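You operate a simulated robot arm through the tools that you are given. There is no shell and no other tool. Be economical: measure what you need, move in short steps, check, and stop when the job is done.

The job below is to be done with a simulated two-armed robot. You get a single attempt, and the scene is never put back.

Task
Tighten the black spool's thumb screw and set the blue tension knob to 2.
Fine: hold the spool so that it does not turn along; swing the silver arm out of the way first and back in over the spool after; leave the tray thumb screws.

It is judged by the outcome, as a careful person would: the job done as asked, and still so three seconds after it is handed in. It fails if anything else is knocked over, pushed out of place, dropped, spilled or broken.

Robot
Two 7-joint arms with two-finger parallel grippers on one trunk, on a base that drives. Base frame: it is fixed to the floor where the robot stands at the start and does not move with it; the origin is under the middle of the robot, x ahead of it, y to its left, z up. Units: m, rad, N and s.
The left shoulder is at the start at [0.05, 0.158, 1.076], the right one opposite. With the tool pointing down near the work surface each hand reaches from about 0.24 to 0.66 m from the robot's upright axis, wherever it stands, measured 20 degrees to its own side. Places, roughly: blue tension knob [0.3, -0.2, 0.8]; left tray thumb screw [0.5, 0.6, 0.8]; right tray thumb screw [0.5, 0.3, 0.8]; silver arm [0.6, 0, 0.9]; spool thumb screw [0.5, -0.1, 0.9]. Payload 3.91 kg a hand.
Tool frame (each hand has its own): the origin (TCP) lies between the finger pads and is the grasp point; the fingertips stand 0.03 m ahead of it; z points along the fingers, y is the line along which they close. The gripper opens to 0.11 m. The fingers are 0.02 m wide and 0.01 m thick; the gripper's body (0.048 by 0.112 m) begins 0.055 m behind the TCP.
Orientation is told as [roll, pitch, yaw] about the base's x, y, z axes, in that order, counted from this pose: with the fingers straight down and closing along the base's y, the tool's x points along the base's -x, its y along +y and its z along -z.

Tools
- The arms move only by the tool servo_tool. It takes "left_deltas", "right_deltas" or both (then of equal length, played together; a hand with none holds still); each is text: rows parted by semicolons, each of 7 numbers parted by spaces: the shift along the tool's x, y, z in m, then the turn, a rotation vector about the tool's x, y, z in rad, then the finger opening in m, from 0 to 0.11. In form: x y z rx ry rz gripper; .... A call has 1 to 12 rows; each row is the pose to reach, as a shift and turn from the pose commanded when the call began, along the tool's axes at that moment. Each row takes 0.2 s and may step no farther than 0.05 m and 0.15 rad from the row before; otherwise, or with a gripper value out of range, the whole call is refused. A pose out of reach is approached as far as the arm can. The call stops where the force on the tool passes 90 N (or 10 N more than at its start, if that is more) or the arm is blocked; 0.2 s more then pass. The fingers move at their own pace (about 0.153 m/s each) and stop on an object; they squeeze with about 22 N. The grip force told is the motor's: it shows also when the fingers shut on nothing. Time passes only in rows, and 0.2 s behind the last, so rows that repeat a pose let the fingers close. It gives the time, the measured TCP pose, the force on the tool (base axes), the opening and the grip force at its end, in the units of the frame above (readings bear some noise), with the torque about the TCP (base axes, N m) and any sound that the robot's microphone picked up.
- Cameras (640 x 400 px; columns grow to the right, rows downward): "scene" is now at [0.1329, -0.0031, 1.2272]; the picture's right is [-0.05, -1.00, 0.00], its down [-0.43, 0.02, -0.90] and it looks along [0.90, -0.05, -0.43] (base axes); focal length 214 px, centre (320, 200). "left" rides on the left gripper at [0.073, -0.017, -0.103] in its tool frame; the picture's right is [0.23, 0.97, 0.00], its down [-0.76, 0.18, -0.62] and it looks along [-0.61, 0.14, 0.78] (tool axes); focal length 222 px, centre (320, 200). "right" rides on the right gripper at [0.072, 0.017, -0.103] in its tool frame; the picture's right is [-0.23, 0.97, 0.00], its down [-0.76, -0.18, -0.62] and it looks along [-0.61, -0.14, 0.78] (tool axes); focal length 222 px, centre (320, 200). There is no depth. A picture from a camera that has moved, and an enlarged one, comes with that camera's place and axes in the base frame and with its lens.
- capture(camera): a new picture of that camera. It takes no simulated time.
- move_column(by): slides the trunk up (or, below 0, down) by that many m; the arms and the scene camera ride with it, the base frame stays. It gives what a move gives, with no picture.
- roll_base(legs): drives the robot by 1 to 6 legs, each [ahead, turn to the left] in m and rad, along the robot's own axes; the way and the turn of a leg run together, so that a leg with both is an arc; at most 1.5 m and 3.142 rad a leg. The arms and the cameras ride along, it lands a little off, and it stops where it bumps. It gives what a move gives.
- pan_tilt(pan, tilt): turns the head with the scene camera to pan (to the left, within 1.396 rad either way) and tilt (down, from -0.506 to 1.204), counted from straight ahead of the robot. It gives what a move gives.
- close_up(camera, box): a new picture of the part [left, top, right, bottom] of that camera's present view, enlarged. It takes no simulated time.
- sign_off(): hands the job in; it is judged then, once.

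Go step by step. Nothing tells you exact positions but the pictures and the camera data: compare them with the known pose of the tool, close in by small moves and look again before you grip or let go. The budget is 120 turns and 92 pictures, counting those below and the enlarged ones. Unless the task says otherwise, let go and move clear before handing in, and close with one line.

The tools are called after "Emit:" by a JSON object that holds its "op" and its "data". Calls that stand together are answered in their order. servo_tool: Moves the arms, as the interface text tells. Its arguments: {"type":"object","properties":{"left_deltas":{"type":"string"},"right_deltas":{"type":"string"}},"required":[]} The other tools are called the same way: move_column (by) slides the trunk up or down; roll_base (legs) drives the base; pan_tilt (pan, tilt) turns the head that bears the scene camera; capture (camera) takes a picture; close_up (camera, box) takes an enlarged picture of a part of a camera's view; sign_off () hands the job in.

At the start:

```text
clock: 0.0
left_tool_pos: [0.2637, 0.0926, 1.1256]
left_orientation: [-0.002, 0.0, 0.001]
left_force: [0.5, 0.0, 0.2]
left_wrist_torque: [-0.01, 0.0, 0.05]
left_opening: 0.1098
left_finger_force: 0.0
right_tool_pos: [0.2311, -0.1574, 1.0]
right_orientation: [-0.002, 0.0, 0.0]
right_force: [0.3, 1.4, -0.7]
right_wrist_torque: [0.01, 0.0, -0.01]
right_opening: 0.1101
right_finger_force: 0.1
trunk travel left (down, up): [-0.318, 0.164]
robot x, y, heading: [-0.0013, 0.0003, -0.002]
head pan, tilt: [-0.054, 0.447]
```

scene: 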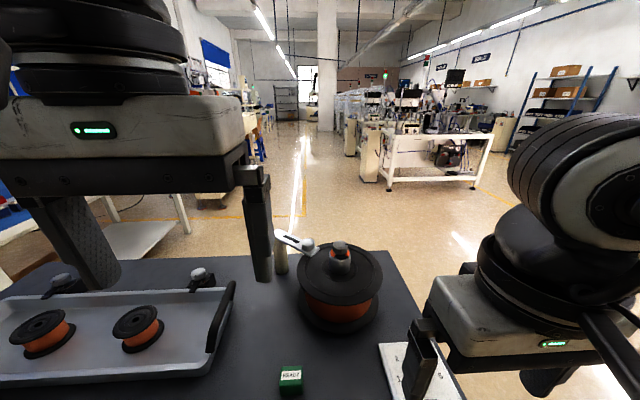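
right: 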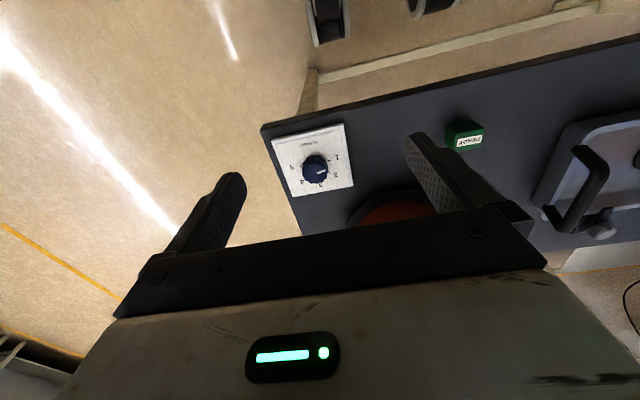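
left: 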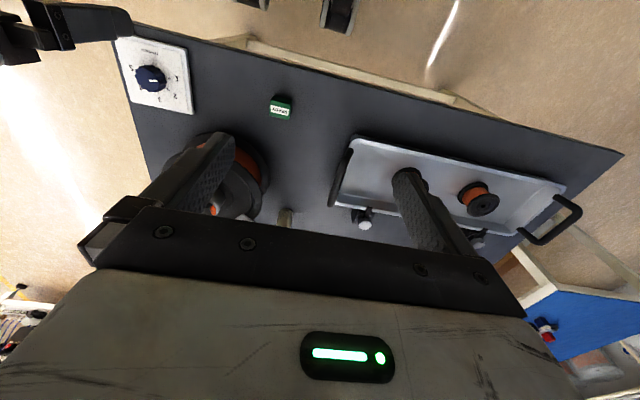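

The black spool stands ahead of me slightly to the right, with the silver arm's tip pointing at its screw; the dial plate is near right. I look closer at both before moving.

Emit:
{"op": "close_up", "data": {"camera": "scene", "box": [250, 210, 410, 350]}}

Emit:
{"op": "close_up", "data": {"camera": "right", "box": [260, 110, 370, 210]}}

Emit:
{"op": "close_up", "data": {"camera": "left", "box": [100, 20, 320, 230]}}

```text
2.86 times, centred on (330, 280) of scene
camera zoom: at [0.1329, -0.0031, 1.2272], right [-0.05, -1.0, 0.0], down [-0.43, 0.02, -0.9], along [0.9, -0.05, -0.43], focal length 613 px, centre (291, -29)
```

zoom: 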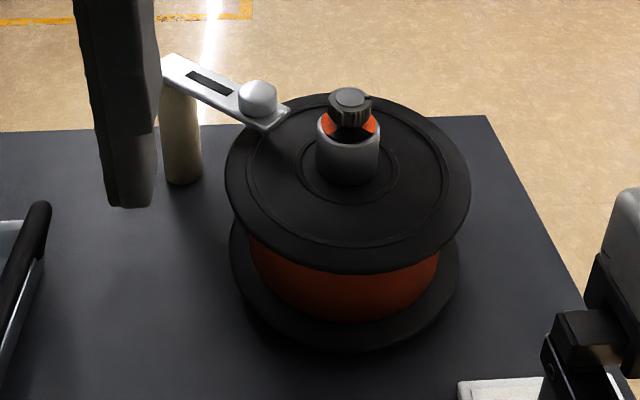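

```text
4.00 times, centred on (315, 160) of right
camera zoom: at [0.1584, -0.1401, 1.103], right [0.23, 0.97, 0.0], down [0.76, -0.18, 0.62], along [0.61, -0.14, -0.78], focal length 888 px, centre (340, 360)
```

zoom: 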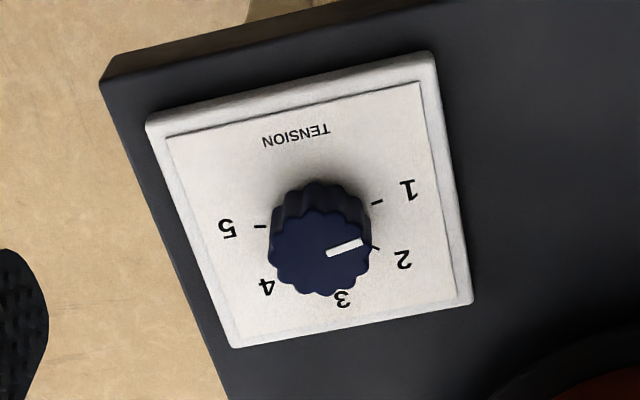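

```text
1.90 times, centred on (210, 125) of left
camera zoom: at [0.1904, 0.0758, 1.2302], right [-0.23, 0.97, 0.0], down [0.76, 0.18, 0.62], along [0.61, 0.14, -0.78], focal length 423 px, centre (530, 343)
```

zoom: 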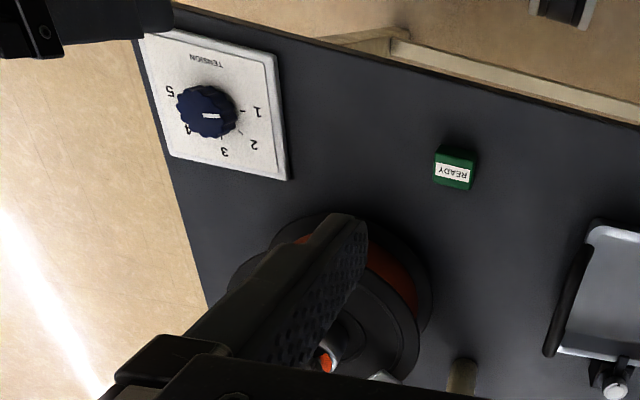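

Emit:
{"op": "servo_tool", "data": {"left_deltas": "0.0 0.05 0 0 0 0 0.11; 0.0 0.1 0 0 0 0 0.11; 0.04 0.13 0 0 0 0 0.11"}}

Emit:
{"op": "pan_tilt", "data": {"pan": -0.1, "tilt": 0.8}}

Emit:
{"op": "capture", "data": {"camera": "scene"}}

Emit:
{"op": "capture", "data": {"camera": "left"}}

```text
clock: 0.8
left_tool_pos: [0.2233, 0.2246, 1.1265]
left_orientation: [-0.001, 0.0, 0.003]
left_force: [-0.5, -0.4, -0.6]
left_wrist_torque: [0.0, -0.02, 0.03]
left_opening: 0.1099
left_finger_force: 0.0
right_tool_pos: [0.2307, -0.1577, 1.0017]
right_orientation: [-0.001, 0.0, 0.0]
right_force: [-0.2, -0.1, -0.5]
right_wrist_torque: [0.0, 0.02, -0.01]
right_opening: 0.11
right_finger_force: 0.1
trunk travel left (down, up): [-0.318, 0.164]
robot x, y, heading: [0.0027, 0.0012, -0.003]
head pan, tilt: [-0.054, 0.447]
```

```text
clock: 1.6
left_tool_pos: [0.2245, 0.2226, 1.1275]
left_orientation: [-0.003, 0.0, 0.003]
left_force: [-0.1, -0.3, 1.0]
left_wrist_torque: [0.05, 0.02, -0.02]
left_opening: 0.11
left_finger_force: 0.0
right_tool_pos: [0.2318, -0.1571, 0.9999]
right_orientation: [-0.001, 0.0, 0.0]
right_force: [-0.4, 0.6, -1.0]
right_wrist_torque: [0.02, -0.02, -0.02]
right_opening: 0.1101
right_finger_force: 0.1
trunk travel left (down, up): [-0.318, 0.164]
robot x, y, heading: [0.002, -0.0028, 0.002]
head pan, tilt: [-0.099, 0.799]
```

```text
85 pictures are left
camera scene: at [0.1214, -0.0061, 1.1965], right [-0.1, -1.0, 0.0], down [-0.71, 0.07, -0.7], along [0.69, -0.07, -0.72], focal length 214 px, centre (320, 200)
```

scene: 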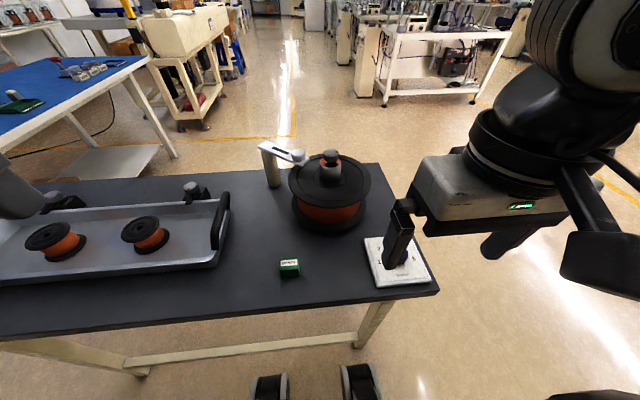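

```text
84 pictures are left
camera left: at [0.1519, 0.2057, 1.2306], right [-0.23, 0.97, 0.0], down [0.76, 0.18, 0.62], along [0.61, 0.14, -0.78], focal length 222 px, centre (320, 200)
```

left: 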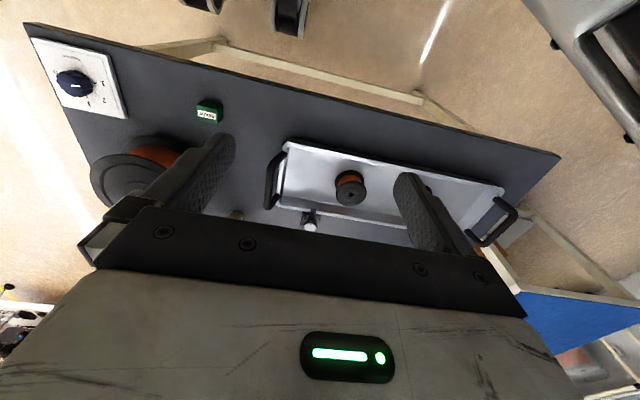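

The knob triangulates to about [0.328, -0.187, 0.81]. I raise the right hand so that its camera sees the spool and screw.

Emit:
{"op": "servo_tool", "data": {"right_deltas": "0 0 -0.05 0 0 0 0.11; 0 0.02 -0.1 0 0 0 0.11; 0 0.04 -0.15 0 0 0 0.11; 0 0.06 -0.2 0 0 0 0.11"}}

Emit:
{"op": "capture", "data": {"camera": "right"}}

Emit:
{"op": "close_up", "data": {"camera": "scene", "box": [240, 120, 440, 300]}}

```text
refused: row 2 steps farther than a row can; nothing moved
```

```text
83 pictures are left
camera right: at [0.1584, -0.1401, 1.103], right [0.23, 0.97, 0.0], down [0.76, -0.18, 0.62], along [0.61, -0.14, -0.78], focal length 222 px, centre (320, 200)
```

right: 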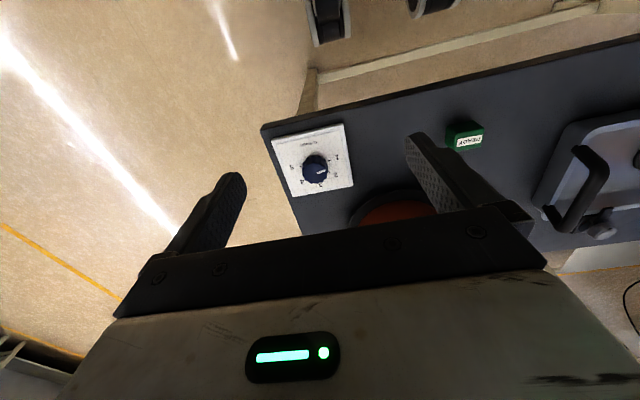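

```text
2.22 times, centred on (340, 210) of scene
camera zoom: at [0.1214, -0.0061, 1.1965], right [-0.1, -1.0, 0.0], down [-0.71, 0.07, -0.7], along [0.69, -0.07, -0.72], focal length 477 px, centre (276, 178)
```

zoom: 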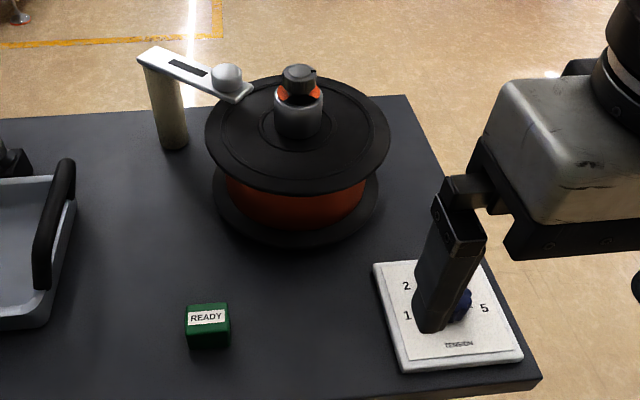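

Emit:
{"op": "servo_tool", "data": {"right_deltas": "0 0.01 -0.045 0 0 0 0.11; 0 0.02 -0.09 0 0 0 0.11; 0 0.03 -0.135 0 0 0 0.11; 0 0.04 -0.18 0 0 0 0.11"}}

Emit:
{"op": "capture", "data": {"camera": "right"}}

Emit:
{"op": "close_up", "data": {"camera": "scene", "box": [360, 220, 440, 300]}}

```text
clock: 2.6
left_tool_pos: [0.2255, 0.2225, 1.1267]
left_orientation: [-0.002, 0.001, 0.001]
left_force: [0.5, 0.0, -0.3]
left_wrist_torque: [-0.02, 0.01, -0.01]
left_opening: 0.1102
left_finger_force: 0.0
right_tool_pos: [0.2312, -0.1172, 1.18]
right_orientation: [-0.001, 0.0, 0.002]
right_force: [-0.4, -0.6, -0.4]
right_wrist_torque: [0.01, 0.02, 0.0]
right_opening: 0.1102
right_finger_force: 0.1
trunk travel left (down, up): [-0.318, 0.164]
robot x, y, heading: [0.0027, -0.0024, 0.001]
head pan, tilt: [-0.099, 0.799]
```

```text
81 pictures are left
camera right: at [0.158, -0.1002, 1.2822], right [0.23, 0.97, 0.0], down [0.76, -0.18, 0.62], along [0.61, -0.14, -0.78], focal length 222 px, centre (320, 200)
```

right: 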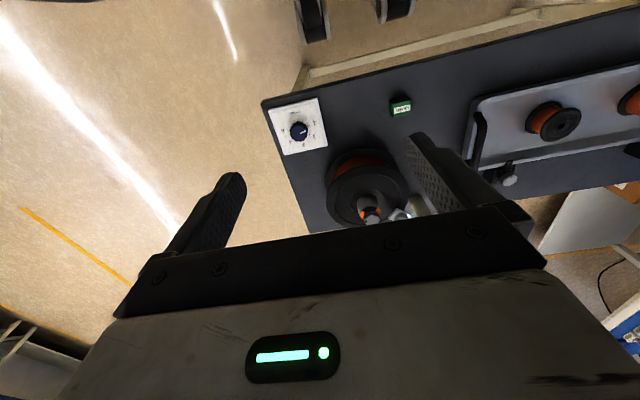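

```text
5.00 times, centred on (400, 260) of scene
camera zoom: at [0.1216, -0.006, 1.1964], right [-0.1, -1.0, 0.0], down [-0.71, 0.07, -0.7], along [0.69, -0.07, -0.72], focal length 1072 px, centre (-80, -100)
```

zoom: 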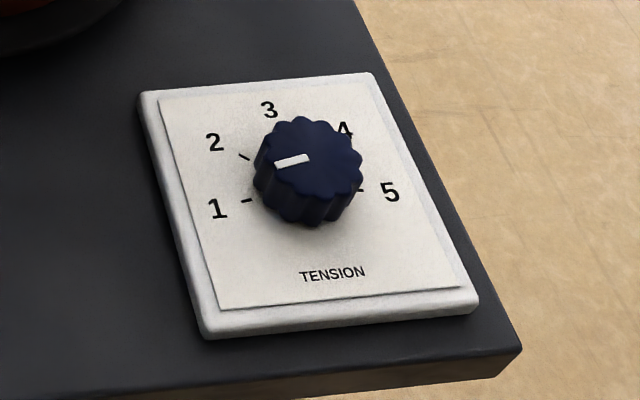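

Emit:
{"op": "close_up", "data": {"camera": "right", "box": [310, 130, 450, 230]}}

Emit:
{"op": "close_up", "data": {"camera": "scene", "box": [250, 130, 390, 240]}}

```text
4.00 times, centred on (380, 180) of right
camera zoom: at [0.158, -0.1002, 1.2822], right [0.23, 0.97, 0.0], down [0.76, -0.18, 0.62], along [0.61, -0.14, -0.78], focal length 888 px, centre (80, 280)
```

zoom: 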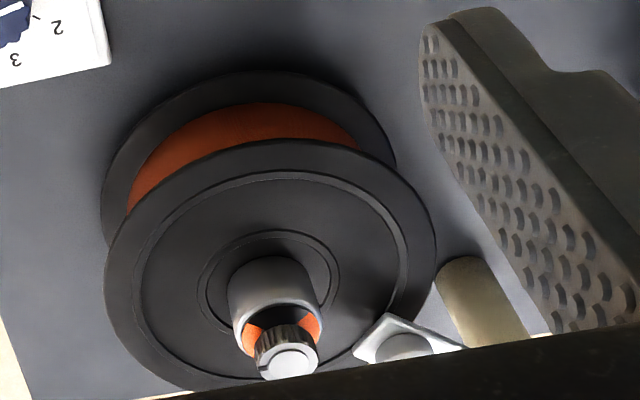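

```text
3.64 times, centred on (320, 185) of scene
camera zoom: at [0.1216, -0.006, 1.1964], right [-0.1, -1.0, 0.0], down [-0.71, 0.07, -0.7], along [0.69, -0.07, -0.72], focal length 780 px, centre (320, 254)
```

zoom: 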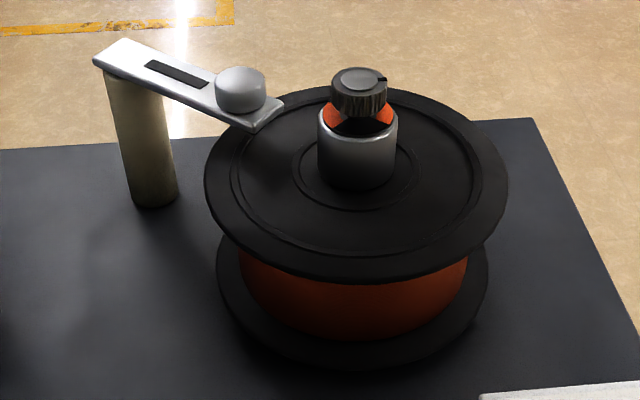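

Screw top ≈ [0.504, -0.067, 0.942]. Spool flange: radius ≈ 0.092, top z ≈ 0.873. Silver arm pivots at ≈ [0.594, 0.08], with its ball at ≈ [0.531, 0.003, 0.92]. I bring the left hand above the ball, turned 49° so it can grip across the arm, and move the right hand aside.

Emit:
{"op": "servo_tool", "data": {"left_deltas": "-0.03 -0.022 0.012 0 0 -0.085 0.11; -0.061 -0.044 0.024 0 0 -0.17 0.11; -0.091 -0.066 0.036 0 0 -0.255 0.11; -0.122 -0.088 0.048 0 0 -0.34 0.11; -0.153 -0.11 0.06 0 0 -0.425 0.11; -0.183 -0.132 0.072 0 0 -0.51 0.08; -0.214 -0.154 0.084 0 0 -0.6 0.08; -0.244 -0.176 0.096 0 0 -0.685 0.08; -0.275 -0.198 0.108 0 0 -0.77 0.08; -0.305 -0.22 0.12 0 0 -0.855 0.08", "right_deltas": "0 -0.02 0 0 0 0 0.11; 0 -0.04 0 0 0 0 0.11; 0 -0.06 0 0 0 0 0.11; 0 -0.08 0 0 0 0 0.11; 0 -0.1 0 0 0 0 0.11; 0 -0.12 0 0 0 0 0.11; 0 -0.13 0 0 0 0 0.11; 0 -0.13 0 0 0 0 0.11; 0 -0.13 0 0 0 0 0.11; 0 -0.13 0 0 0 0 0.11"}}

Emit:
{"op": "capture", "data": {"camera": "left"}}

Emit:
{"op": "capture", "data": {"camera": "scene"}}

```text
clock: 4.8
left_tool_pos: [0.5311, 0.004, 1.008]
left_orientation: [-0.004, 0.001, 0.856]
left_force: [0.3, -0.1, -0.5]
left_wrist_torque: [-0.02, 0.02, -0.05]
left_opening: 0.0801
left_finger_force: 0.0
right_tool_pos: [0.2322, -0.2479, 1.1781]
right_orientation: [0.002, 0.002, 0.0]
right_force: [0.5, -0.6, 0.6]
right_wrist_torque: [0.02, -0.02, 0.01]
right_opening: 0.11
right_finger_force: 0.0
trunk travel left (down, up): [-0.318, 0.164]
robot x, y, heading: [0.0001, -0.0028, -0.002]
head pan, tilt: [-0.099, 0.799]
```

```text
77 pictures are left
camera left: at [0.4961, -0.0615, 1.1107], right [-0.89, 0.47, 0.0], down [0.36, 0.69, 0.62], along [0.29, 0.55, -0.78], focal length 222 px, centre (320, 200)
```

left: 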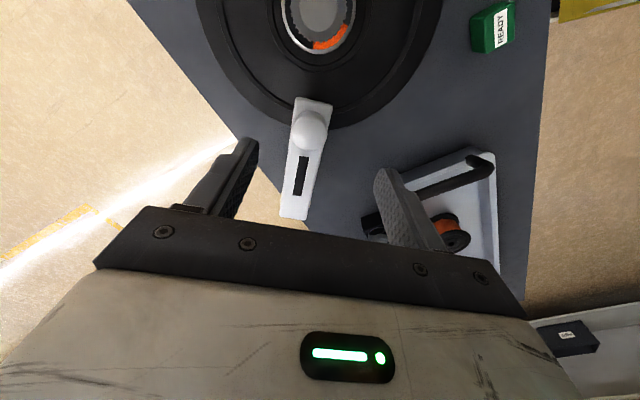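

```text
76 pictures are left
camera scene: at [0.1215, -0.0066, 1.1965], right [-0.1, -0.99, 0.0], down [-0.71, 0.07, -0.7], along [0.69, -0.07, -0.72], focal length 214 px, centre (320, 200)
```

scene: 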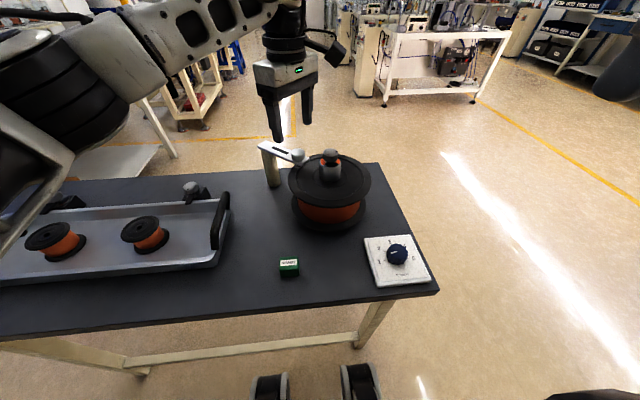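

Emit:
{"op": "servo_tool", "data": {"left_deltas": "0 -0.008 0.03 0 0 0 0.07; 0 -0.008 0.055 0 0 0 0.06; 0 -0.008 0.072 0 0 0 0.06"}}

Emit:
{"op": "capture", "data": {"camera": "left"}}

Emit:
{"op": "close_up", "data": {"camera": "scene", "box": [230, 110, 370, 200]}}

```text
clock: 5.6
left_tool_pos: [0.5344, -0.0022, 0.9334]
left_orientation: [-0.002, 0.001, 0.856]
left_force: [0.6, -0.3, 0.5]
left_wrist_torque: [0.0, 0.01, -0.01]
left_opening: 0.0601
left_finger_force: 0.0
right_tool_pos: [0.2299, -0.2468, 1.1785]
right_orientation: [0.0, 0.0, -0.001]
right_force: [-0.6, 0.6, -0.2]
right_wrist_torque: [-0.01, 0.02, 0.03]
right_opening: 0.1102
right_finger_force: 0.0
trunk travel left (down, up): [-0.318, 0.164]
robot x, y, heading: [0.0005, 0.0015, 0.002]
head pan, tilt: [-0.099, 0.799]
```

```text
75 pictures are left
camera left: at [0.5005, -0.0675, 1.0385], right [-0.88, 0.47, 0.0], down [0.36, 0.69, 0.62], along [0.29, 0.55, -0.78], focal length 222 px, centre (320, 200)
```

left: 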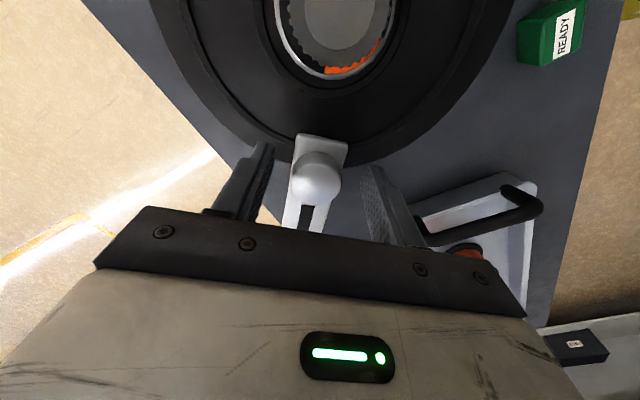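

```text
4.44 times, centred on (300, 155) of scene
camera zoom: at [0.1214, -0.0061, 1.1965], right [-0.1, -1.0, 0.0], down [-0.71, 0.07, -0.7], along [0.69, -0.07, -0.72], focal length 953 px, centre (409, 400)
```

zoom: 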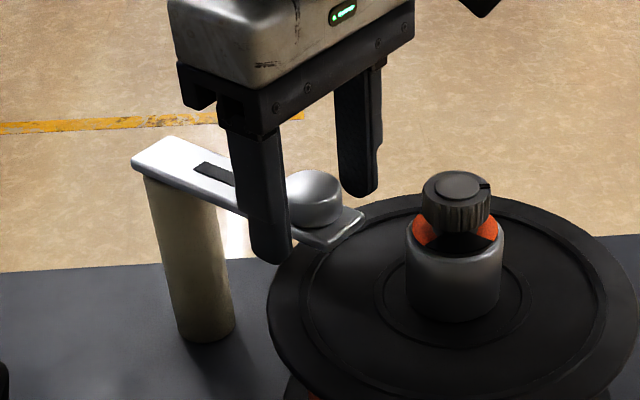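

The fingers straddle the arm's ball; I close on it.

Emit:
{"op": "servo_tool", "data": {"left_deltas": "0.005 -0.001 0 0 0 0 0.06; 0.005 -0.001 0 0 0 0 0.0; 0.005 -0.001 0 0 0 0 0.0; 0.005 -0.001 0 0 0 0 0.0"}}

Emit:
{"op": "close_up", "data": {"camera": "scene", "box": [230, 110, 370, 200]}}

```text
clock: 6.6
left_tool_pos: [0.5324, -0.0067, 0.9335]
left_orientation: [0.0, -0.001, 0.856]
left_force: [-2.9, 1.4, -1.7]
left_wrist_torque: [0.25, -0.15, 0.27]
left_opening: 0.0333
left_finger_force: 45.1
right_tool_pos: [0.2318, -0.2465, 1.1802]
right_orientation: [-0.001, 0.002, -0.001]
right_force: [-0.9, 0.1, 0.0]
right_wrist_torque: [0.01, -0.01, 0.0]
right_opening: 0.1102
right_finger_force: 0.0
trunk travel left (down, up): [-0.318, 0.164]
robot x, y, heading: [0.0006, -0.0042, -0.006]
head pan, tilt: [-0.099, 0.799]
```

```text
4.44 times, centred on (300, 155) of scene
camera zoom: at [0.1213, -0.006, 1.1965], right [-0.1, -1.0, 0.0], down [-0.71, 0.07, -0.7], along [0.69, -0.07, -0.72], focal length 953 px, centre (409, 400)
```

zoom: 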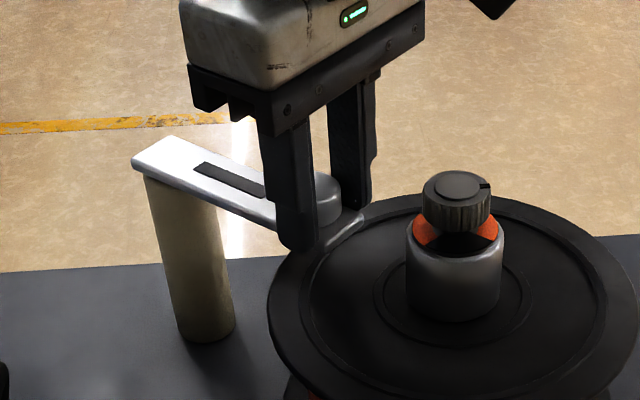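

Emit:
{"op": "servo_tool", "data": {"left_deltas": "-0.0002 0.0063 0 0 0 0.06 0.0; -0.0008 0.0126 0 0 0 0.12 0.0; -0.0017 0.0188 0 0 0 0.18 0.0; -0.003 0.025 0 0 0 0.24 0.0"}}

Emit:
{"op": "close_up", "data": {"camera": "scene", "box": [230, 110, 370, 200]}}

```text
clock: 7.6
left_tool_pos: [0.5161, 0.0118, 0.9349]
left_orientation: [0.001, -0.001, 0.618]
left_force: [-4.2, 7.7, -2.9]
left_wrist_torque: [0.26, 0.15, 0.93]
left_opening: 0.0334
left_finger_force: 44.3
right_tool_pos: [0.2298, -0.2456, 1.1807]
right_orientation: [0.0, 0.001, 0.0]
right_force: [0.0, -0.3, 0.3]
right_wrist_torque: [-0.02, -0.01, -0.04]
right_opening: 0.1101
right_finger_force: 0.1
trunk travel left (down, up): [-0.318, 0.164]
robot x, y, heading: [0.0006, -0.0024, -0.002]
head pan, tilt: [-0.099, 0.799]
```

```text
4.44 times, centred on (300, 155) of scene
camera zoom: at [0.1213, -0.0053, 1.1965], right [-0.1, -1.0, 0.0], down [-0.71, 0.07, -0.7], along [0.69, -0.07, -0.72], focal length 953 px, centre (409, 400)
```

zoom: 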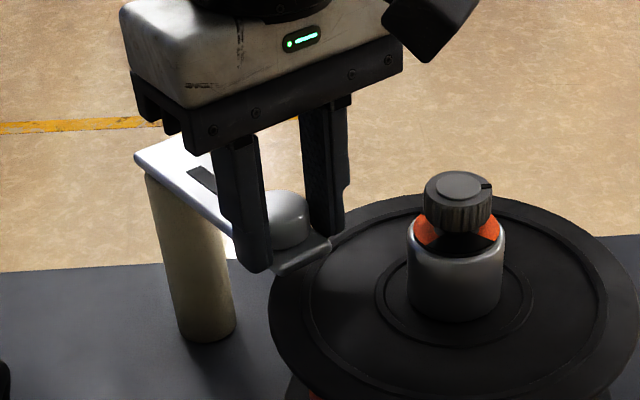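

Emit:
{"op": "servo_tool", "data": {"left_deltas": "-0.0003 0.0084 0 0 0 0.08 0; -0.0013 0.0167 0 0 0 0.16 0; -0.003 0.025 0 0 0 0.24 0; -0.0053 0.033 0 0 0 0.32 0; -0.0083 0.0409 0 0 0 0.4 0; -0.0119 0.0485 0 0 0 0.48 0; -0.016 0.0558 0 0 0 0.56 0; -0.0208 0.0627 0 0 0 0.64 0; -0.0261 0.0692 0 0 0 0.72 0; -0.0318 0.0753 0 0 0 0.8 0; -0.0381 0.0809 0 0 0 0.88 0; -0.0448 0.086 0 0 0 0.96 0"}}

Emit:
{"op": "capture", "data": {"camera": "scene"}}

```text
clock: 10.2
left_tool_pos: [0.5011, 0.0845, 0.9346]
left_orientation: [-0.03, -0.013, -0.369]
left_force: [-1.4, -84.6, -22.9]
left_wrist_torque: [-1.75, 0.15, 1.59]
left_opening: 0.0414
left_finger_force: 45.5
right_tool_pos: [0.2323, -0.2543, 1.1773]
right_orientation: [0.008, 0.001, -0.001]
right_force: [-0.5, -0.2, -0.6]
right_wrist_torque: [0.01, 0.02, -0.02]
right_opening: 0.1101
right_finger_force: 0.0
trunk travel left (down, up): [-0.318, 0.164]
robot x, y, heading: [-0.0022, -0.002, -0.006]
head pan, tilt: [-0.099, 0.799]
```

```text
71 pictures are left
camera scene: at [0.1229, -0.0149, 1.196], right [-0.1, -0.99, -0.01], down [-0.71, 0.08, -0.7], along [0.69, -0.07, -0.72], focal length 214 px, centre (320, 200)
```

scene: 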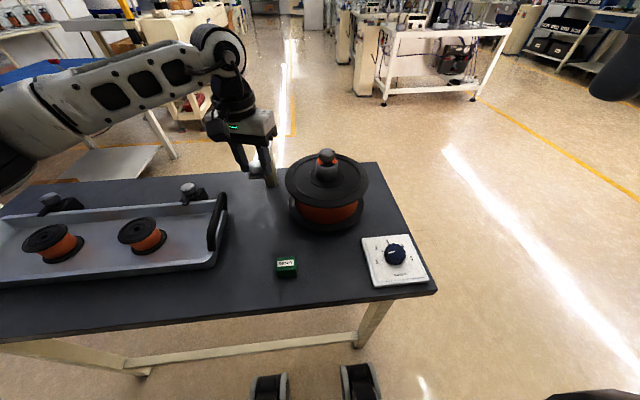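

The arm has met its stop at about 180°, clear of the spool. I relieve the push, then let go and lift off.

Emit:
{"op": "servo_tool", "data": {"left_deltas": "-0.004 -0.012 0 0 0 0 0; -0.008 -0.0235 0 0 0 0 0; -0.008 -0.0235 0 0 0 0 0"}}

Emit:
{"op": "close_up", "data": {"camera": "scene", "box": [190, 110, 400, 240]}}

```text
clock: 11.0
left_tool_pos: [0.5013, 0.0795, 0.9356]
left_orientation: [-0.001, 0.001, -0.345]
left_force: [-14.3, -19.6, -6.5]
left_wrist_torque: [-0.46, -0.18, 1.56]
left_opening: 0.0415
left_finger_force: 45.1
right_tool_pos: [0.2294, -0.2485, 1.1787]
right_orientation: [0.002, -0.001, -0.003]
right_force: [-0.8, 0.2, 0.5]
right_wrist_torque: [0.03, 0.01, -0.01]
right_opening: 0.1103
right_finger_force: 0.0
trunk travel left (down, up): [-0.318, 0.164]
robot x, y, heading: [-0.0008, -0.0024, 0.001]
head pan, tilt: [-0.099, 0.799]
```

```text
3.05 times, centred on (295, 175) of scene
camera zoom: at [0.1203, -0.0071, 1.1967], right [-0.1, -1.0, 0.0], down [-0.71, 0.07, -0.7], along [0.69, -0.07, -0.72], focal length 654 px, centre (396, 276)
```

zoom: 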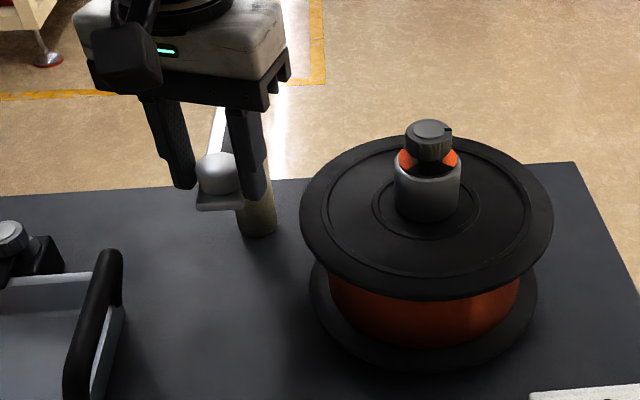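

Emit:
{"op": "servo_tool", "data": {"left_deltas": "0 -0.005 0 0 0 0 0.06; 0 -0.005 0 0 0 0 0.08; 0 -0.005 -0.04 0 0 0 0.08; 0 -0.005 -0.08 0 0 0 0.08"}}

Emit:
{"op": "close_up", "data": {"camera": "scene", "box": [190, 110, 400, 240]}}

```text
clock: 12.0
left_tool_pos: [0.4995, 0.0785, 1.0162]
left_orientation: [-0.001, -0.001, -0.345]
left_force: [0.6, 0.2, -0.3]
left_wrist_torque: [-0.02, 0.0, 0.01]
left_opening: 0.08
left_finger_force: 0.0
right_tool_pos: [0.2305, -0.2476, 1.1798]
right_orientation: [0.001, 0.0, 0.001]
right_force: [-0.4, -0.1, 0.0]
right_wrist_torque: [-0.03, -0.02, -0.01]
right_opening: 0.1101
right_finger_force: 0.0
trunk travel left (down, up): [-0.318, 0.164]
robot x, y, heading: [0.0012, -0.0043, -0.002]
head pan, tilt: [-0.099, 0.799]
```

```text
3.05 times, centred on (295, 175) of scene
camera zoom: at [0.1212, -0.0062, 1.1965], right [-0.1, -1.0, 0.0], down [-0.71, 0.07, -0.7], along [0.69, -0.07, -0.72], focal length 654 px, centre (396, 276)
```

zoom: 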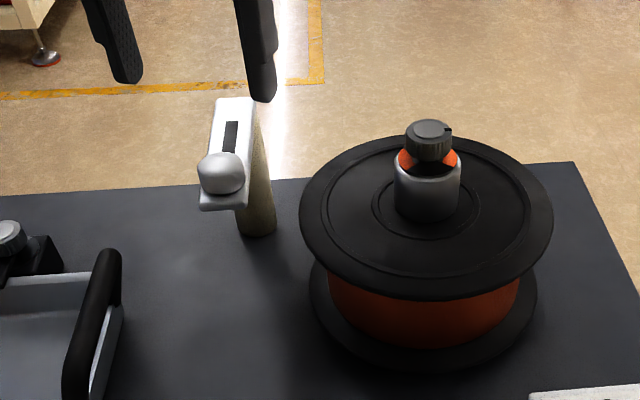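

The arm stays put at the side. Now I move the left hand to the spool's near-left side and turn it to grip the top flange edge, clear of the green box and the silver arm.

Emit:
{"op": "servo_tool", "data": {"left_deltas": "0.0135 -0.0052 0 0 0 -0.131 0.08; 0.027 -0.0104 0 0 0 -0.261 0.08; 0.0405 -0.0155 0 0 0 -0.392 0.08; 0.054 -0.0207 0 0 0 -0.5225 0.08; 0.0675 -0.0259 0 0 0 -0.653 0.08; 0.081 -0.031 0 0 0 -0.784 0.08; 0.0945 -0.0362 0 0 0 -0.914 0.08; 0.108 -0.0414 0 0 0 -1.045 0.08"}}

Emit:
{"op": "servo_tool", "data": {"left_deltas": "0 0 0.005 0.14 0 0 0.07; 0 0 0.01 0.28 0 0 0.07; 0 0 0.015 0.42 0 0 0.07; 0 0 0.02 0.56 0 0 0.07; 0 0 0.02 0.7 0 0 0.07; 0 0 0.02 0.84 0 0 0.07; 0 0 0.02 0.98 0 0 0.07; 0 0 0.02 1.12 0 0 0.07; 0 0 0.02 1.25 0 0 0.07; 0 0 0.02 1.37 0 0 0.07; 0 0 0.02 1.37 0 0 0.07"}}

Emit:
{"op": "capture", "data": {"camera": "scene"}}

Emit:
{"op": "capture", "data": {"camera": "left"}}

```text
clock: 13.8
left_tool_pos: [0.3851, 0.0749, 1.0145]
left_orientation: [-0.002, 0.002, 0.704]
left_force: [0.2, 0.5, -0.1]
left_wrist_torque: [0.02, -0.01, 0.0]
left_opening: 0.08
left_finger_force: 0.0
right_tool_pos: [0.2312, -0.2455, 1.1796]
right_orientation: [-0.001, -0.001, -0.001]
right_force: [-0.4, -1.5, 0.3]
right_wrist_torque: [-0.04, -0.05, -0.02]
right_opening: 0.11
right_finger_force: 0.0
trunk travel left (down, up): [-0.318, 0.164]
robot x, y, heading: [0.0016, -0.0001, -0.002]
head pan, tilt: [-0.099, 0.799]
```

```text
clock: 16.2
left_tool_pos: [0.3855, 0.0748, 0.9934]
left_orientation: [-1.374, 0.001, 0.702]
left_force: [0.6, -0.5, -0.5]
left_wrist_torque: [0.0, -0.03, 0.04]
left_opening: 0.0702
left_finger_force: 0.1
right_tool_pos: [0.2305, -0.2466, 1.1802]
right_orientation: [0.002, 0.0, 0.0]
right_force: [-0.4, 0.2, 0.1]
right_wrist_torque: [-0.01, -0.01, -0.02]
right_opening: 0.11
right_finger_force: 0.0
trunk travel left (down, up): [-0.318, 0.164]
robot x, y, heading: [0.0027, 0.0011, 0.0]
head pan, tilt: [-0.099, 0.799]
```

```text
68 pictures are left
camera scene: at [0.1214, -0.0061, 1.1965], right [-0.1, -1.0, 0.0], down [-0.71, 0.07, -0.7], along [0.69, -0.07, -0.72], focal length 214 px, centre (320, 200)
```

scene: 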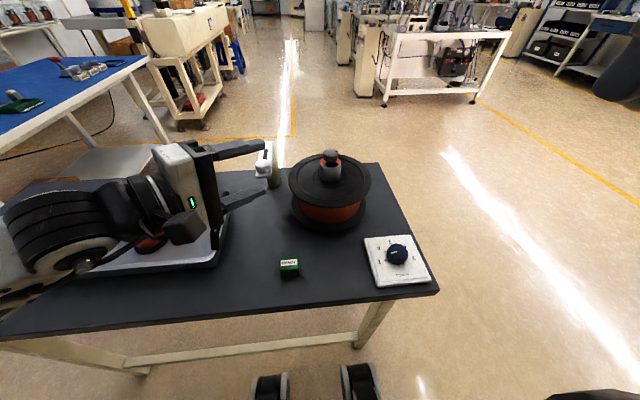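

```text
67 pictures are left
camera left: at [0.266, 0.1037, 1.0316], right [-0.3, 0.0, -0.96], down [0.17, 0.98, -0.05], along [0.94, -0.17, -0.29], focal length 222 px, centre (320, 200)
```

left: 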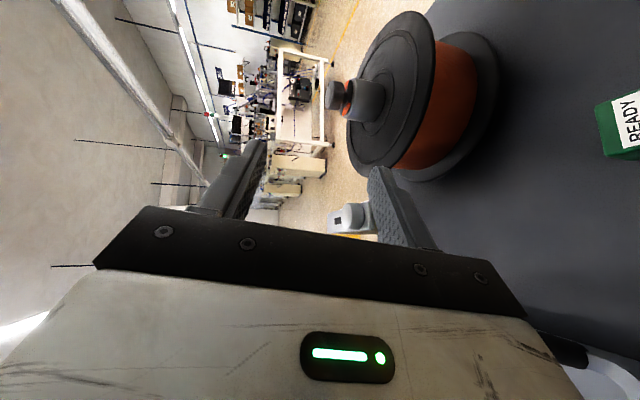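

The turned pose is reached. I lower it beside the spool, still clear of the rim.

Emit:
{"op": "servo_tool", "data": {"left_deltas": "0 0.0265 0.0054 0 0 0 0.07; 0 0.053 0.0108 0 0 0 0.07; 0 0.08 0.016 0 0 0 0.07; 0 0.106 0.0215 0 0 0 0.07"}}

Emit:
{"op": "capture", "data": {"camera": "scene"}}

Emit:
{"op": "capture", "data": {"camera": "left"}}

```text
clock: 17.2
left_tool_pos: [0.3855, 0.075, 0.8844]
left_orientation: [-1.375, 0.0, 0.702]
left_force: [-0.6, 0.0, -0.8]
left_wrist_torque: [0.01, 0.02, -0.03]
left_opening: 0.0699
left_finger_force: 0.1
right_tool_pos: [0.2306, -0.2469, 1.1788]
right_orientation: [0.001, -0.001, 0.0]
right_force: [0.3, 1.0, 0.1]
right_wrist_torque: [0.05, 0.0, -0.01]
right_opening: 0.11
right_finger_force: 0.0
trunk travel left (down, up): [-0.318, 0.164]
robot x, y, heading: [0.0012, 0.0018, 0.005]
head pan, tilt: [-0.099, 0.799]
```

```text
66 pictures are left
camera scene: at [0.1214, -0.0061, 1.1965], right [-0.1, -1.0, 0.0], down [-0.71, 0.07, -0.7], along [0.69, -0.07, -0.72], focal length 214 px, centre (320, 200)
```

scene: 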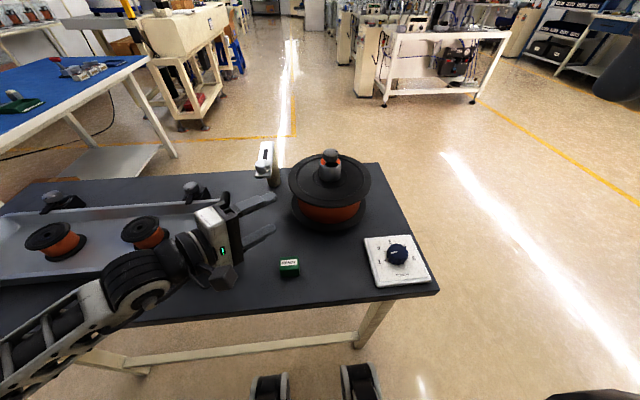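

```text
65 pictures are left
camera left: at [0.266, 0.1029, 0.9225], right [-0.3, 0.0, -0.95], down [0.17, 0.98, -0.05], along [0.94, -0.17, -0.29], focal length 222 px, centre (320, 200)
```

left: 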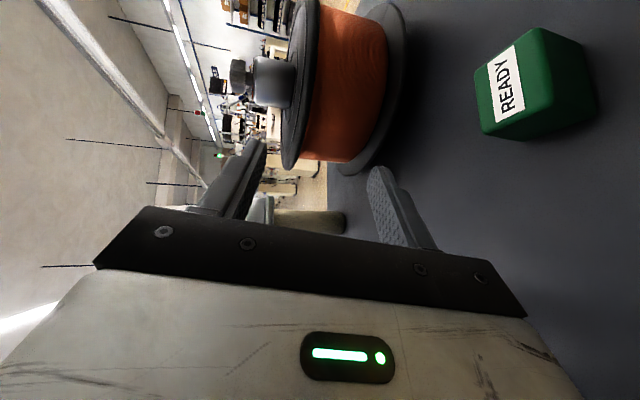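

Emit:
{"op": "close_up", "data": {"camera": "left", "box": [210, 40, 430, 220]}}

Emit:
{"op": "close_up", "data": {"camera": "scene", "box": [200, 130, 400, 290]}}

```text
2.22 times, centred on (320, 130) of left
camera zoom: at [0.266, 0.1029, 0.9225], right [-0.3, 0.0, -0.95], down [0.17, 0.98, -0.05], along [0.94, -0.17, -0.29], focal length 494 px, centre (320, 356)
```

zoom: 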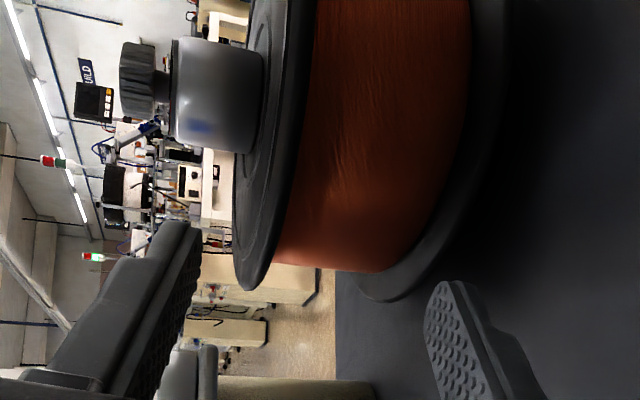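

```text
2.50 times, centred on (300, 210) of scene
camera zoom: at [0.1214, -0.0061, 1.1965], right [-0.1, -1.0, 0.0], down [-0.71, 0.07, -0.7], along [0.69, -0.07, -0.72], focal length 536 px, centre (370, 175)
```

zoom: 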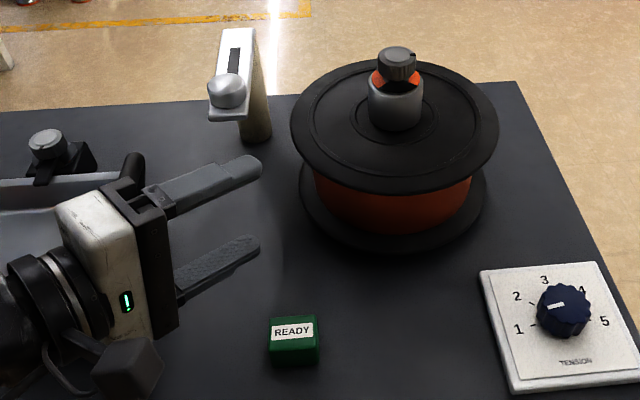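

Emit:
{"op": "servo_tool", "data": {"left_deltas": "0 -0.004 0.02 0 0 0 0.07; 0 -0.008 0.04 0 0 0 0.07; 0 -0.012 0.06 0 0 0 0.07"}}

Emit:
{"op": "capture", "data": {"camera": "left"}}

Emit:
{"op": "close_up", "data": {"camera": "scene", "box": [200, 130, 400, 290]}}

```text
clock: 18.0
left_tool_pos: [0.425, 0.0274, 0.8855]
left_orientation: [-1.372, 0.001, 0.702]
left_force: [0.1, 0.6, 0.2]
left_wrist_torque: [0.01, 0.02, -0.03]
left_opening: 0.0701
left_finger_force: 0.1
right_tool_pos: [0.2315, -0.2468, 1.1801]
right_orientation: [0.001, 0.0, 0.0]
right_force: [-0.3, -0.3, -0.7]
right_wrist_torque: [0.02, -0.02, 0.01]
right_opening: 0.1101
right_finger_force: 0.0
trunk travel left (down, up): [-0.318, 0.164]
robot x, y, heading: [-0.0006, -0.0002, 0.002]
head pan, tilt: [-0.099, 0.799]
```

```text
62 pictures are left
camera left: at [0.3045, 0.0565, 0.9229], right [-0.3, 0.0, -0.95], down [0.17, 0.98, -0.05], along [0.94, -0.17, -0.29], focal length 222 px, centre (320, 200)
```

left: 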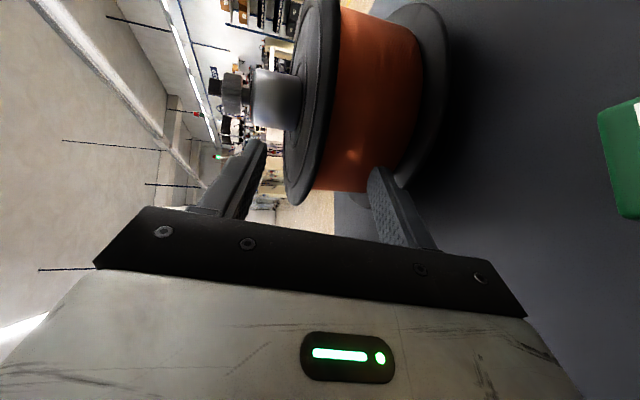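

```text
2.50 times, centred on (300, 210) of scene
camera zoom: at [0.1214, -0.0062, 1.1965], right [-0.1, -1.0, 0.0], down [-0.71, 0.07, -0.7], along [0.69, -0.07, -0.72], focal length 536 px, centre (370, 175)
```

zoom: 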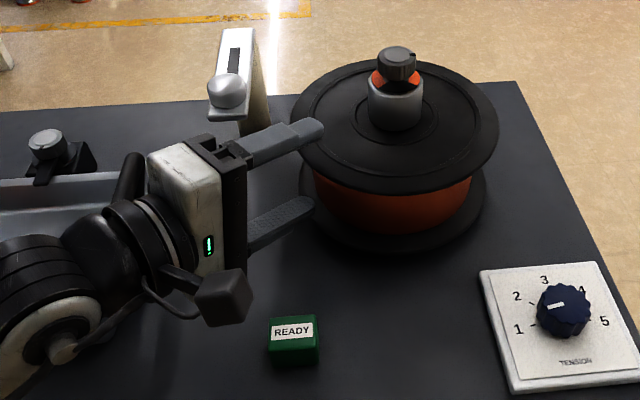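

Fingers are at the rim and the flange is centred between them. I advance 14 mm and close gradually.

Emit:
{"op": "servo_tool", "data": {"left_deltas": "0 -0.0014 0.007 0 0 0 0.07; 0 -0.0028 0.0138 0 0 0 0.07; 0 -0.0028 0.0138 0 0 0 0.04; 0 -0.0028 0.0138 0 0 0 0.025"}}

Emit:
{"op": "capture", "data": {"camera": "left"}}

```text
clock: 19.0
left_tool_pos: [0.433, 0.0183, 0.8859]
left_orientation: [-1.371, -0.001, 0.702]
left_force: [0.1, 0.4, 0.3]
left_wrist_torque: [-0.01, -0.03, 0.04]
left_opening: 0.0247
left_finger_force: 0.1
right_tool_pos: [0.2312, -0.2476, 1.1799]
right_orientation: [0.0, 0.001, 0.0]
right_force: [0.7, 0.1, 0.5]
right_wrist_torque: [0.0, 0.03, -0.02]
right_opening: 0.1099
right_finger_force: 0.1
trunk travel left (down, up): [-0.318, 0.164]
robot x, y, heading: [-0.0016, -0.0009, -0.001]
head pan, tilt: [-0.099, 0.799]
```

```text
60 pictures are left
camera left: at [0.3136, 0.0462, 0.9236], right [-0.3, 0.0, -0.95], down [0.16, 0.98, -0.05], along [0.94, -0.17, -0.29], focal length 222 px, centre (320, 200)
```

left: 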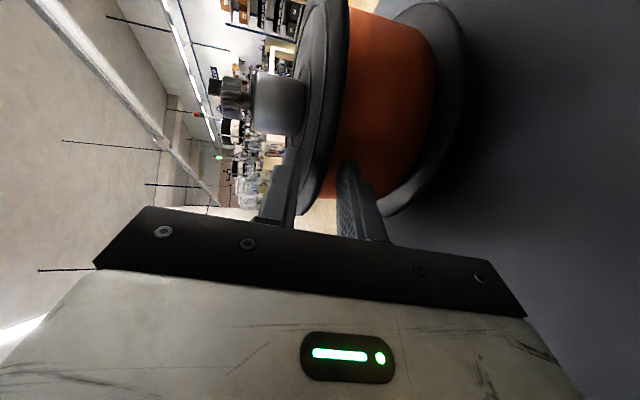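

Emit:
{"op": "close_up", "data": {"camera": "left", "box": [240, 120, 400, 240]}}

Emit:
{"op": "close_up", "data": {"camera": "scene", "box": [260, 140, 380, 240]}}

```text
3.33 times, centred on (320, 180) of left
camera zoom: at [0.3136, 0.0462, 0.9236], right [-0.3, 0.0, -0.95], down [0.16, 0.98, -0.05], along [0.94, -0.17, -0.29], focal length 740 px, centre (320, 267)
```

zoom: 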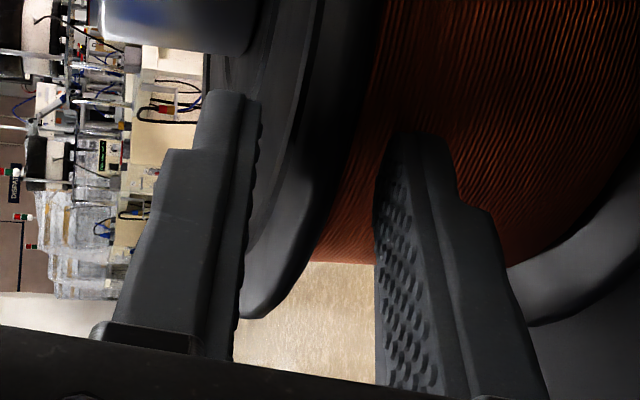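

```text
4.00 times, centred on (320, 190) of scene
camera zoom: at [0.1214, -0.0061, 1.1965], right [-0.1, -1.0, 0.0], down [-0.71, 0.07, -0.7], along [0.69, -0.07, -0.72], focal length 858 px, centre (320, 240)
```

zoom: 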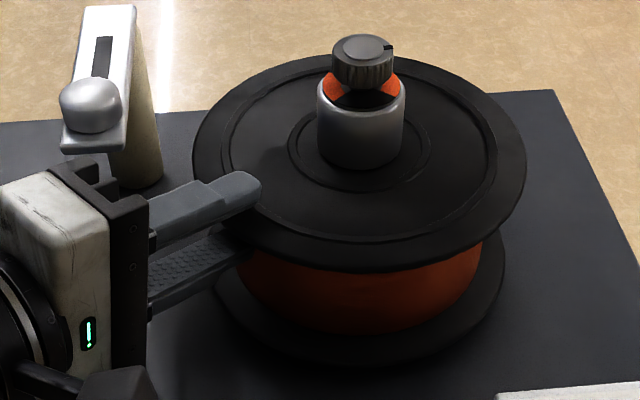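

The lower finger has more gap than the upper, so I nudge up 5 mm and close.

Emit:
{"op": "servo_tool", "data": {"left_deltas": "0 -0.005 0 0 0 0 0.025; 0 -0.005 0 0 0 0 0.016; 0 -0.005 0 0 0 0 0.0; 0 -0.005 0 0 0 0 0.0"}}

Emit:
{"op": "close_up", "data": {"camera": "left", "box": [240, 120, 400, 240]}}

Emit:
{"op": "close_up", "data": {"camera": "scene", "box": [260, 140, 380, 240]}}

```text
clock: 20.0
left_tool_pos: [0.4337, 0.0172, 0.8872]
left_orientation: [-1.365, 0.003, 0.702]
left_force: [-11.6, 8.8, -19.9]
left_wrist_torque: [0.17, -0.7, -0.44]
left_opening: 0.0095
left_finger_force: 44.7
right_tool_pos: [0.2316, -0.2458, 1.179]
right_orientation: [-0.003, 0.0, -0.001]
right_force: [0.2, 0.7, 0.0]
right_wrist_torque: [0.01, 0.03, 0.0]
right_opening: 0.1097
right_finger_force: 0.2
trunk travel left (down, up): [-0.318, 0.164]
robot x, y, heading: [-0.0008, -0.0027, 0.004]
head pan, tilt: [-0.099, 0.799]
```

```text
3.33 times, centred on (320, 180) of left
camera zoom: at [0.3147, 0.0458, 0.9258], right [-0.3, 0.01, -0.95], down [0.16, 0.99, -0.05], along [0.94, -0.17, -0.3], focal length 740 px, centre (320, 267)
```

zoom: 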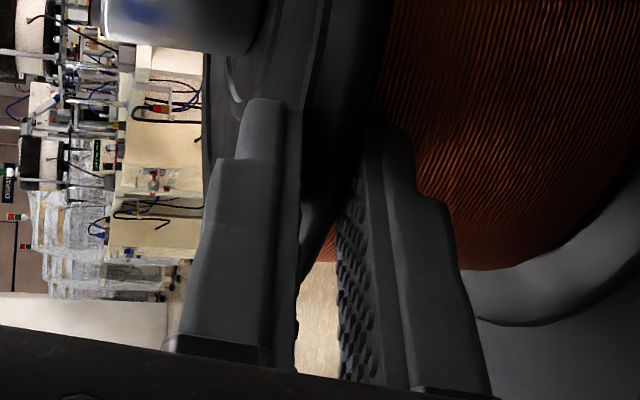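

```text
4.00 times, centred on (320, 190) of scene
camera zoom: at [0.1214, -0.0052, 1.1962], right [-0.1, -1.0, 0.0], down [-0.71, 0.07, -0.7], along [0.69, -0.07, -0.72], focal length 858 px, centre (320, 240)
```

zoom: 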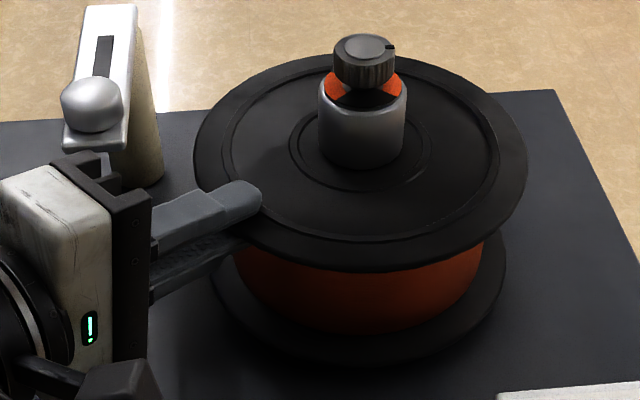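

The spool is held. I take the strain off slightly and bring the right hand over the screw, pre-turned for a clockwise stroke.

Emit:
{"op": "servo_tool", "data": {"left_deltas": "0 0.001 0 0 0 0 0; 0 0.002 0 0 0 0 0; 0 0.003 -0.001 0 0 0 0; 0 0.003 -0.001 0 0 0 0; 0 0.003 -0.001 0 0 0 0; 0 0.003 -0.001 0 0 0 0; 0 0.003 -0.001 0 0 0 0; 0 0.003 -0.001 0 0 0 0; 0 0.003 -0.001 0 0 0 0", "right_deltas": "-0.03 0.02 0.01 0 0 -0.11 0.08; -0.06 0.04 0.025 0 0 -0.22 0.08; -0.09 0.06 0.04 0 0 -0.33 0.07; -0.12 0.08 0.06 0 0 -0.44 0.06; -0.15 0.1 0.08 0 0 -0.55 0.06; -0.18 0.12 0.1 0 0 -0.67 0.06; -0.21 0.14 0.12 0 0 -0.78 0.06; -0.242 0.16 0.135 0 0 -0.89 0.06; -0.2724 0.1788 0.149 0 0 -1.0 0.06"}}

Emit:
{"op": "capture", "data": {"camera": "right"}}

Emit:
{"op": "capture", "data": {"camera": "scene"}}

```text
clock: 22.0
left_tool_pos: [0.4339, 0.0181, 0.8875]
left_orientation: [-1.37, 0.002, 0.701]
left_force: [1.7, -4.5, -19.9]
left_wrist_torque: [-0.06, -0.73, -0.15]
left_opening: 0.0094
left_finger_force: 45.2
right_tool_pos: [0.432, -0.1185, 1.02]
right_orientation: [-0.002, -0.001, 0.995]
right_force: [-0.4, -0.4, 0.1]
right_wrist_torque: [0.0, 0.01, 0.01]
right_opening: 0.0599
right_finger_force: 0.1
right hand out of reach, approached as far as the arm can: row 7, 8, 9
trunk travel left (down, up): [-0.318, 0.164]
robot x, y, heading: [0.0026, -0.0012, -0.0]
head pan, tilt: [-0.099, 0.799]
```

```text
55 pictures are left
camera right: at [0.3764, -0.1709, 1.1231], right [-0.69, 0.72, 0.0], down [0.56, 0.54, 0.63], along [0.45, 0.43, -0.78], focal length 222 px, centre (320, 200)
```

right: 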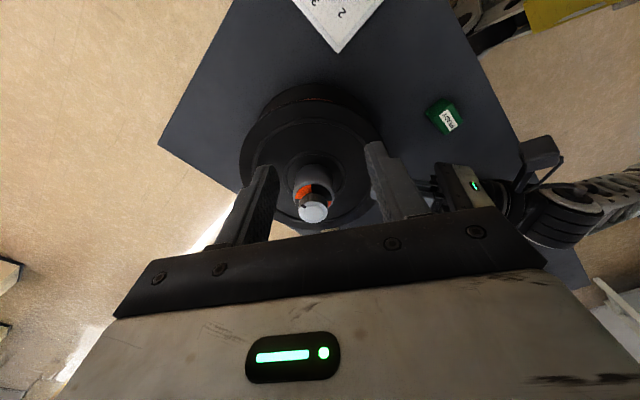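

```text
54 pictures are left
camera scene: at [0.1226, -0.0066, 1.1963], right [-0.1, -0.99, 0.0], down [-0.71, 0.07, -0.7], along [0.69, -0.07, -0.72], focal length 214 px, centre (320, 200)
```

scene: 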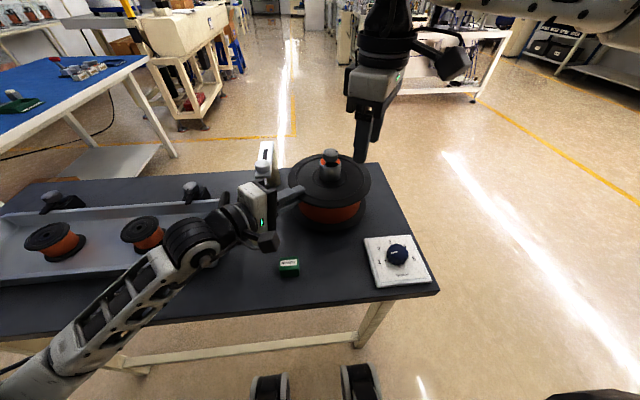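

The right arm can't hold +1 rad of yaw out there, so I turn it back towards +0.3 and see where it settles.

Emit:
{"op": "servo_tool", "data": {"right_deltas": "0 0 0 0 0 0.14 0.06; 0 0 0 0 0 0.28 0.06; 0 0 0 0 0 0.42 0.06; 0 0 0 0 0 0.56 0.06; 0 0 0 0 0 0.7 0.06"}}

```text
clock: 23.2
left_tool_pos: [0.4332, 0.0177, 0.8871]
left_orientation: [-1.368, 0.002, 0.701]
left_force: [2.6, -5.5, -18.8]
left_wrist_torque: [0.03, -0.72, -0.23]
left_opening: 0.0092
left_finger_force: 45.2
right_tool_pos: [0.4292, -0.1202, 1.019]
right_orientation: [0.001, 0.001, 0.296]
right_force: [0.7, 0.0, 0.0]
right_wrist_torque: [-0.02, -0.02, -0.04]
right_opening: 0.0598
right_finger_force: 0.1
trunk travel left (down, up): [-0.318, 0.164]
robot x, y, heading: [-0.0004, -0.001, -0.001]
head pan, tilt: [-0.099, 0.799]
```

Emit:
{"op": "servo_tool", "data": {"right_deltas": "-0.03 0.01 0 0 0 0 0.06; -0.06 0.02 0 0 0 0 0.06; -0.0867 0.029 0 0 0 0 0.06", "left_deltas": "0 0.001 0 0 0 0 0; 0 0.002 0 0 0 0 0; 0 0.003 0 0 0 0 0"}}

Emit:
{"op": "capture", "data": {"camera": "right"}}

```text
clock: 24.0
left_tool_pos: [0.433, 0.0168, 0.8865]
left_orientation: [-1.377, -0.001, 0.702]
left_force: [9.0, -11.8, -9.3]
left_wrist_torque: [-0.22, -0.84, 0.05]
left_opening: 0.0091
left_finger_force: 45.4
right_tool_pos: [0.4508, -0.1311, 1.0129]
right_orientation: [0.001, 0.001, 0.298]
right_force: [-0.1, -0.5, 0.6]
right_wrist_torque: [0.02, 0.01, -0.01]
right_opening: 0.0598
right_finger_force: 0.0
right hand out of reach, approached as far as the arm can: row 1, 2, 3
trunk travel left (down, up): [-0.318, 0.164]
robot x, y, heading: [0.0012, -0.0002, 0.001]
head pan, tilt: [-0.099, 0.799]
```

```text
53 pictures are left
camera right: at [0.3769, -0.1372, 1.1149], right [-0.07, 1.0, 0.0], down [0.78, 0.05, 0.62], along [0.62, 0.05, -0.78], focal length 222 px, centre (320, 200)
```

right: 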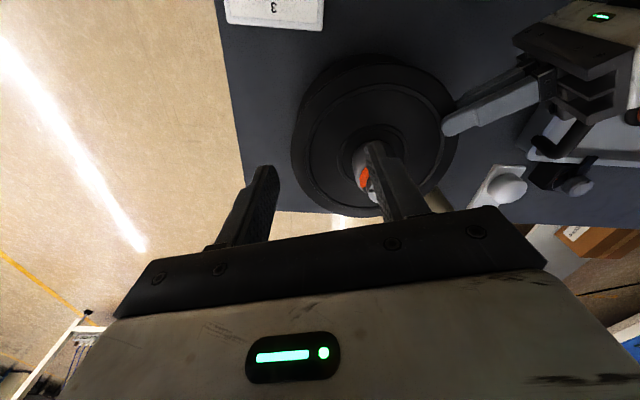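

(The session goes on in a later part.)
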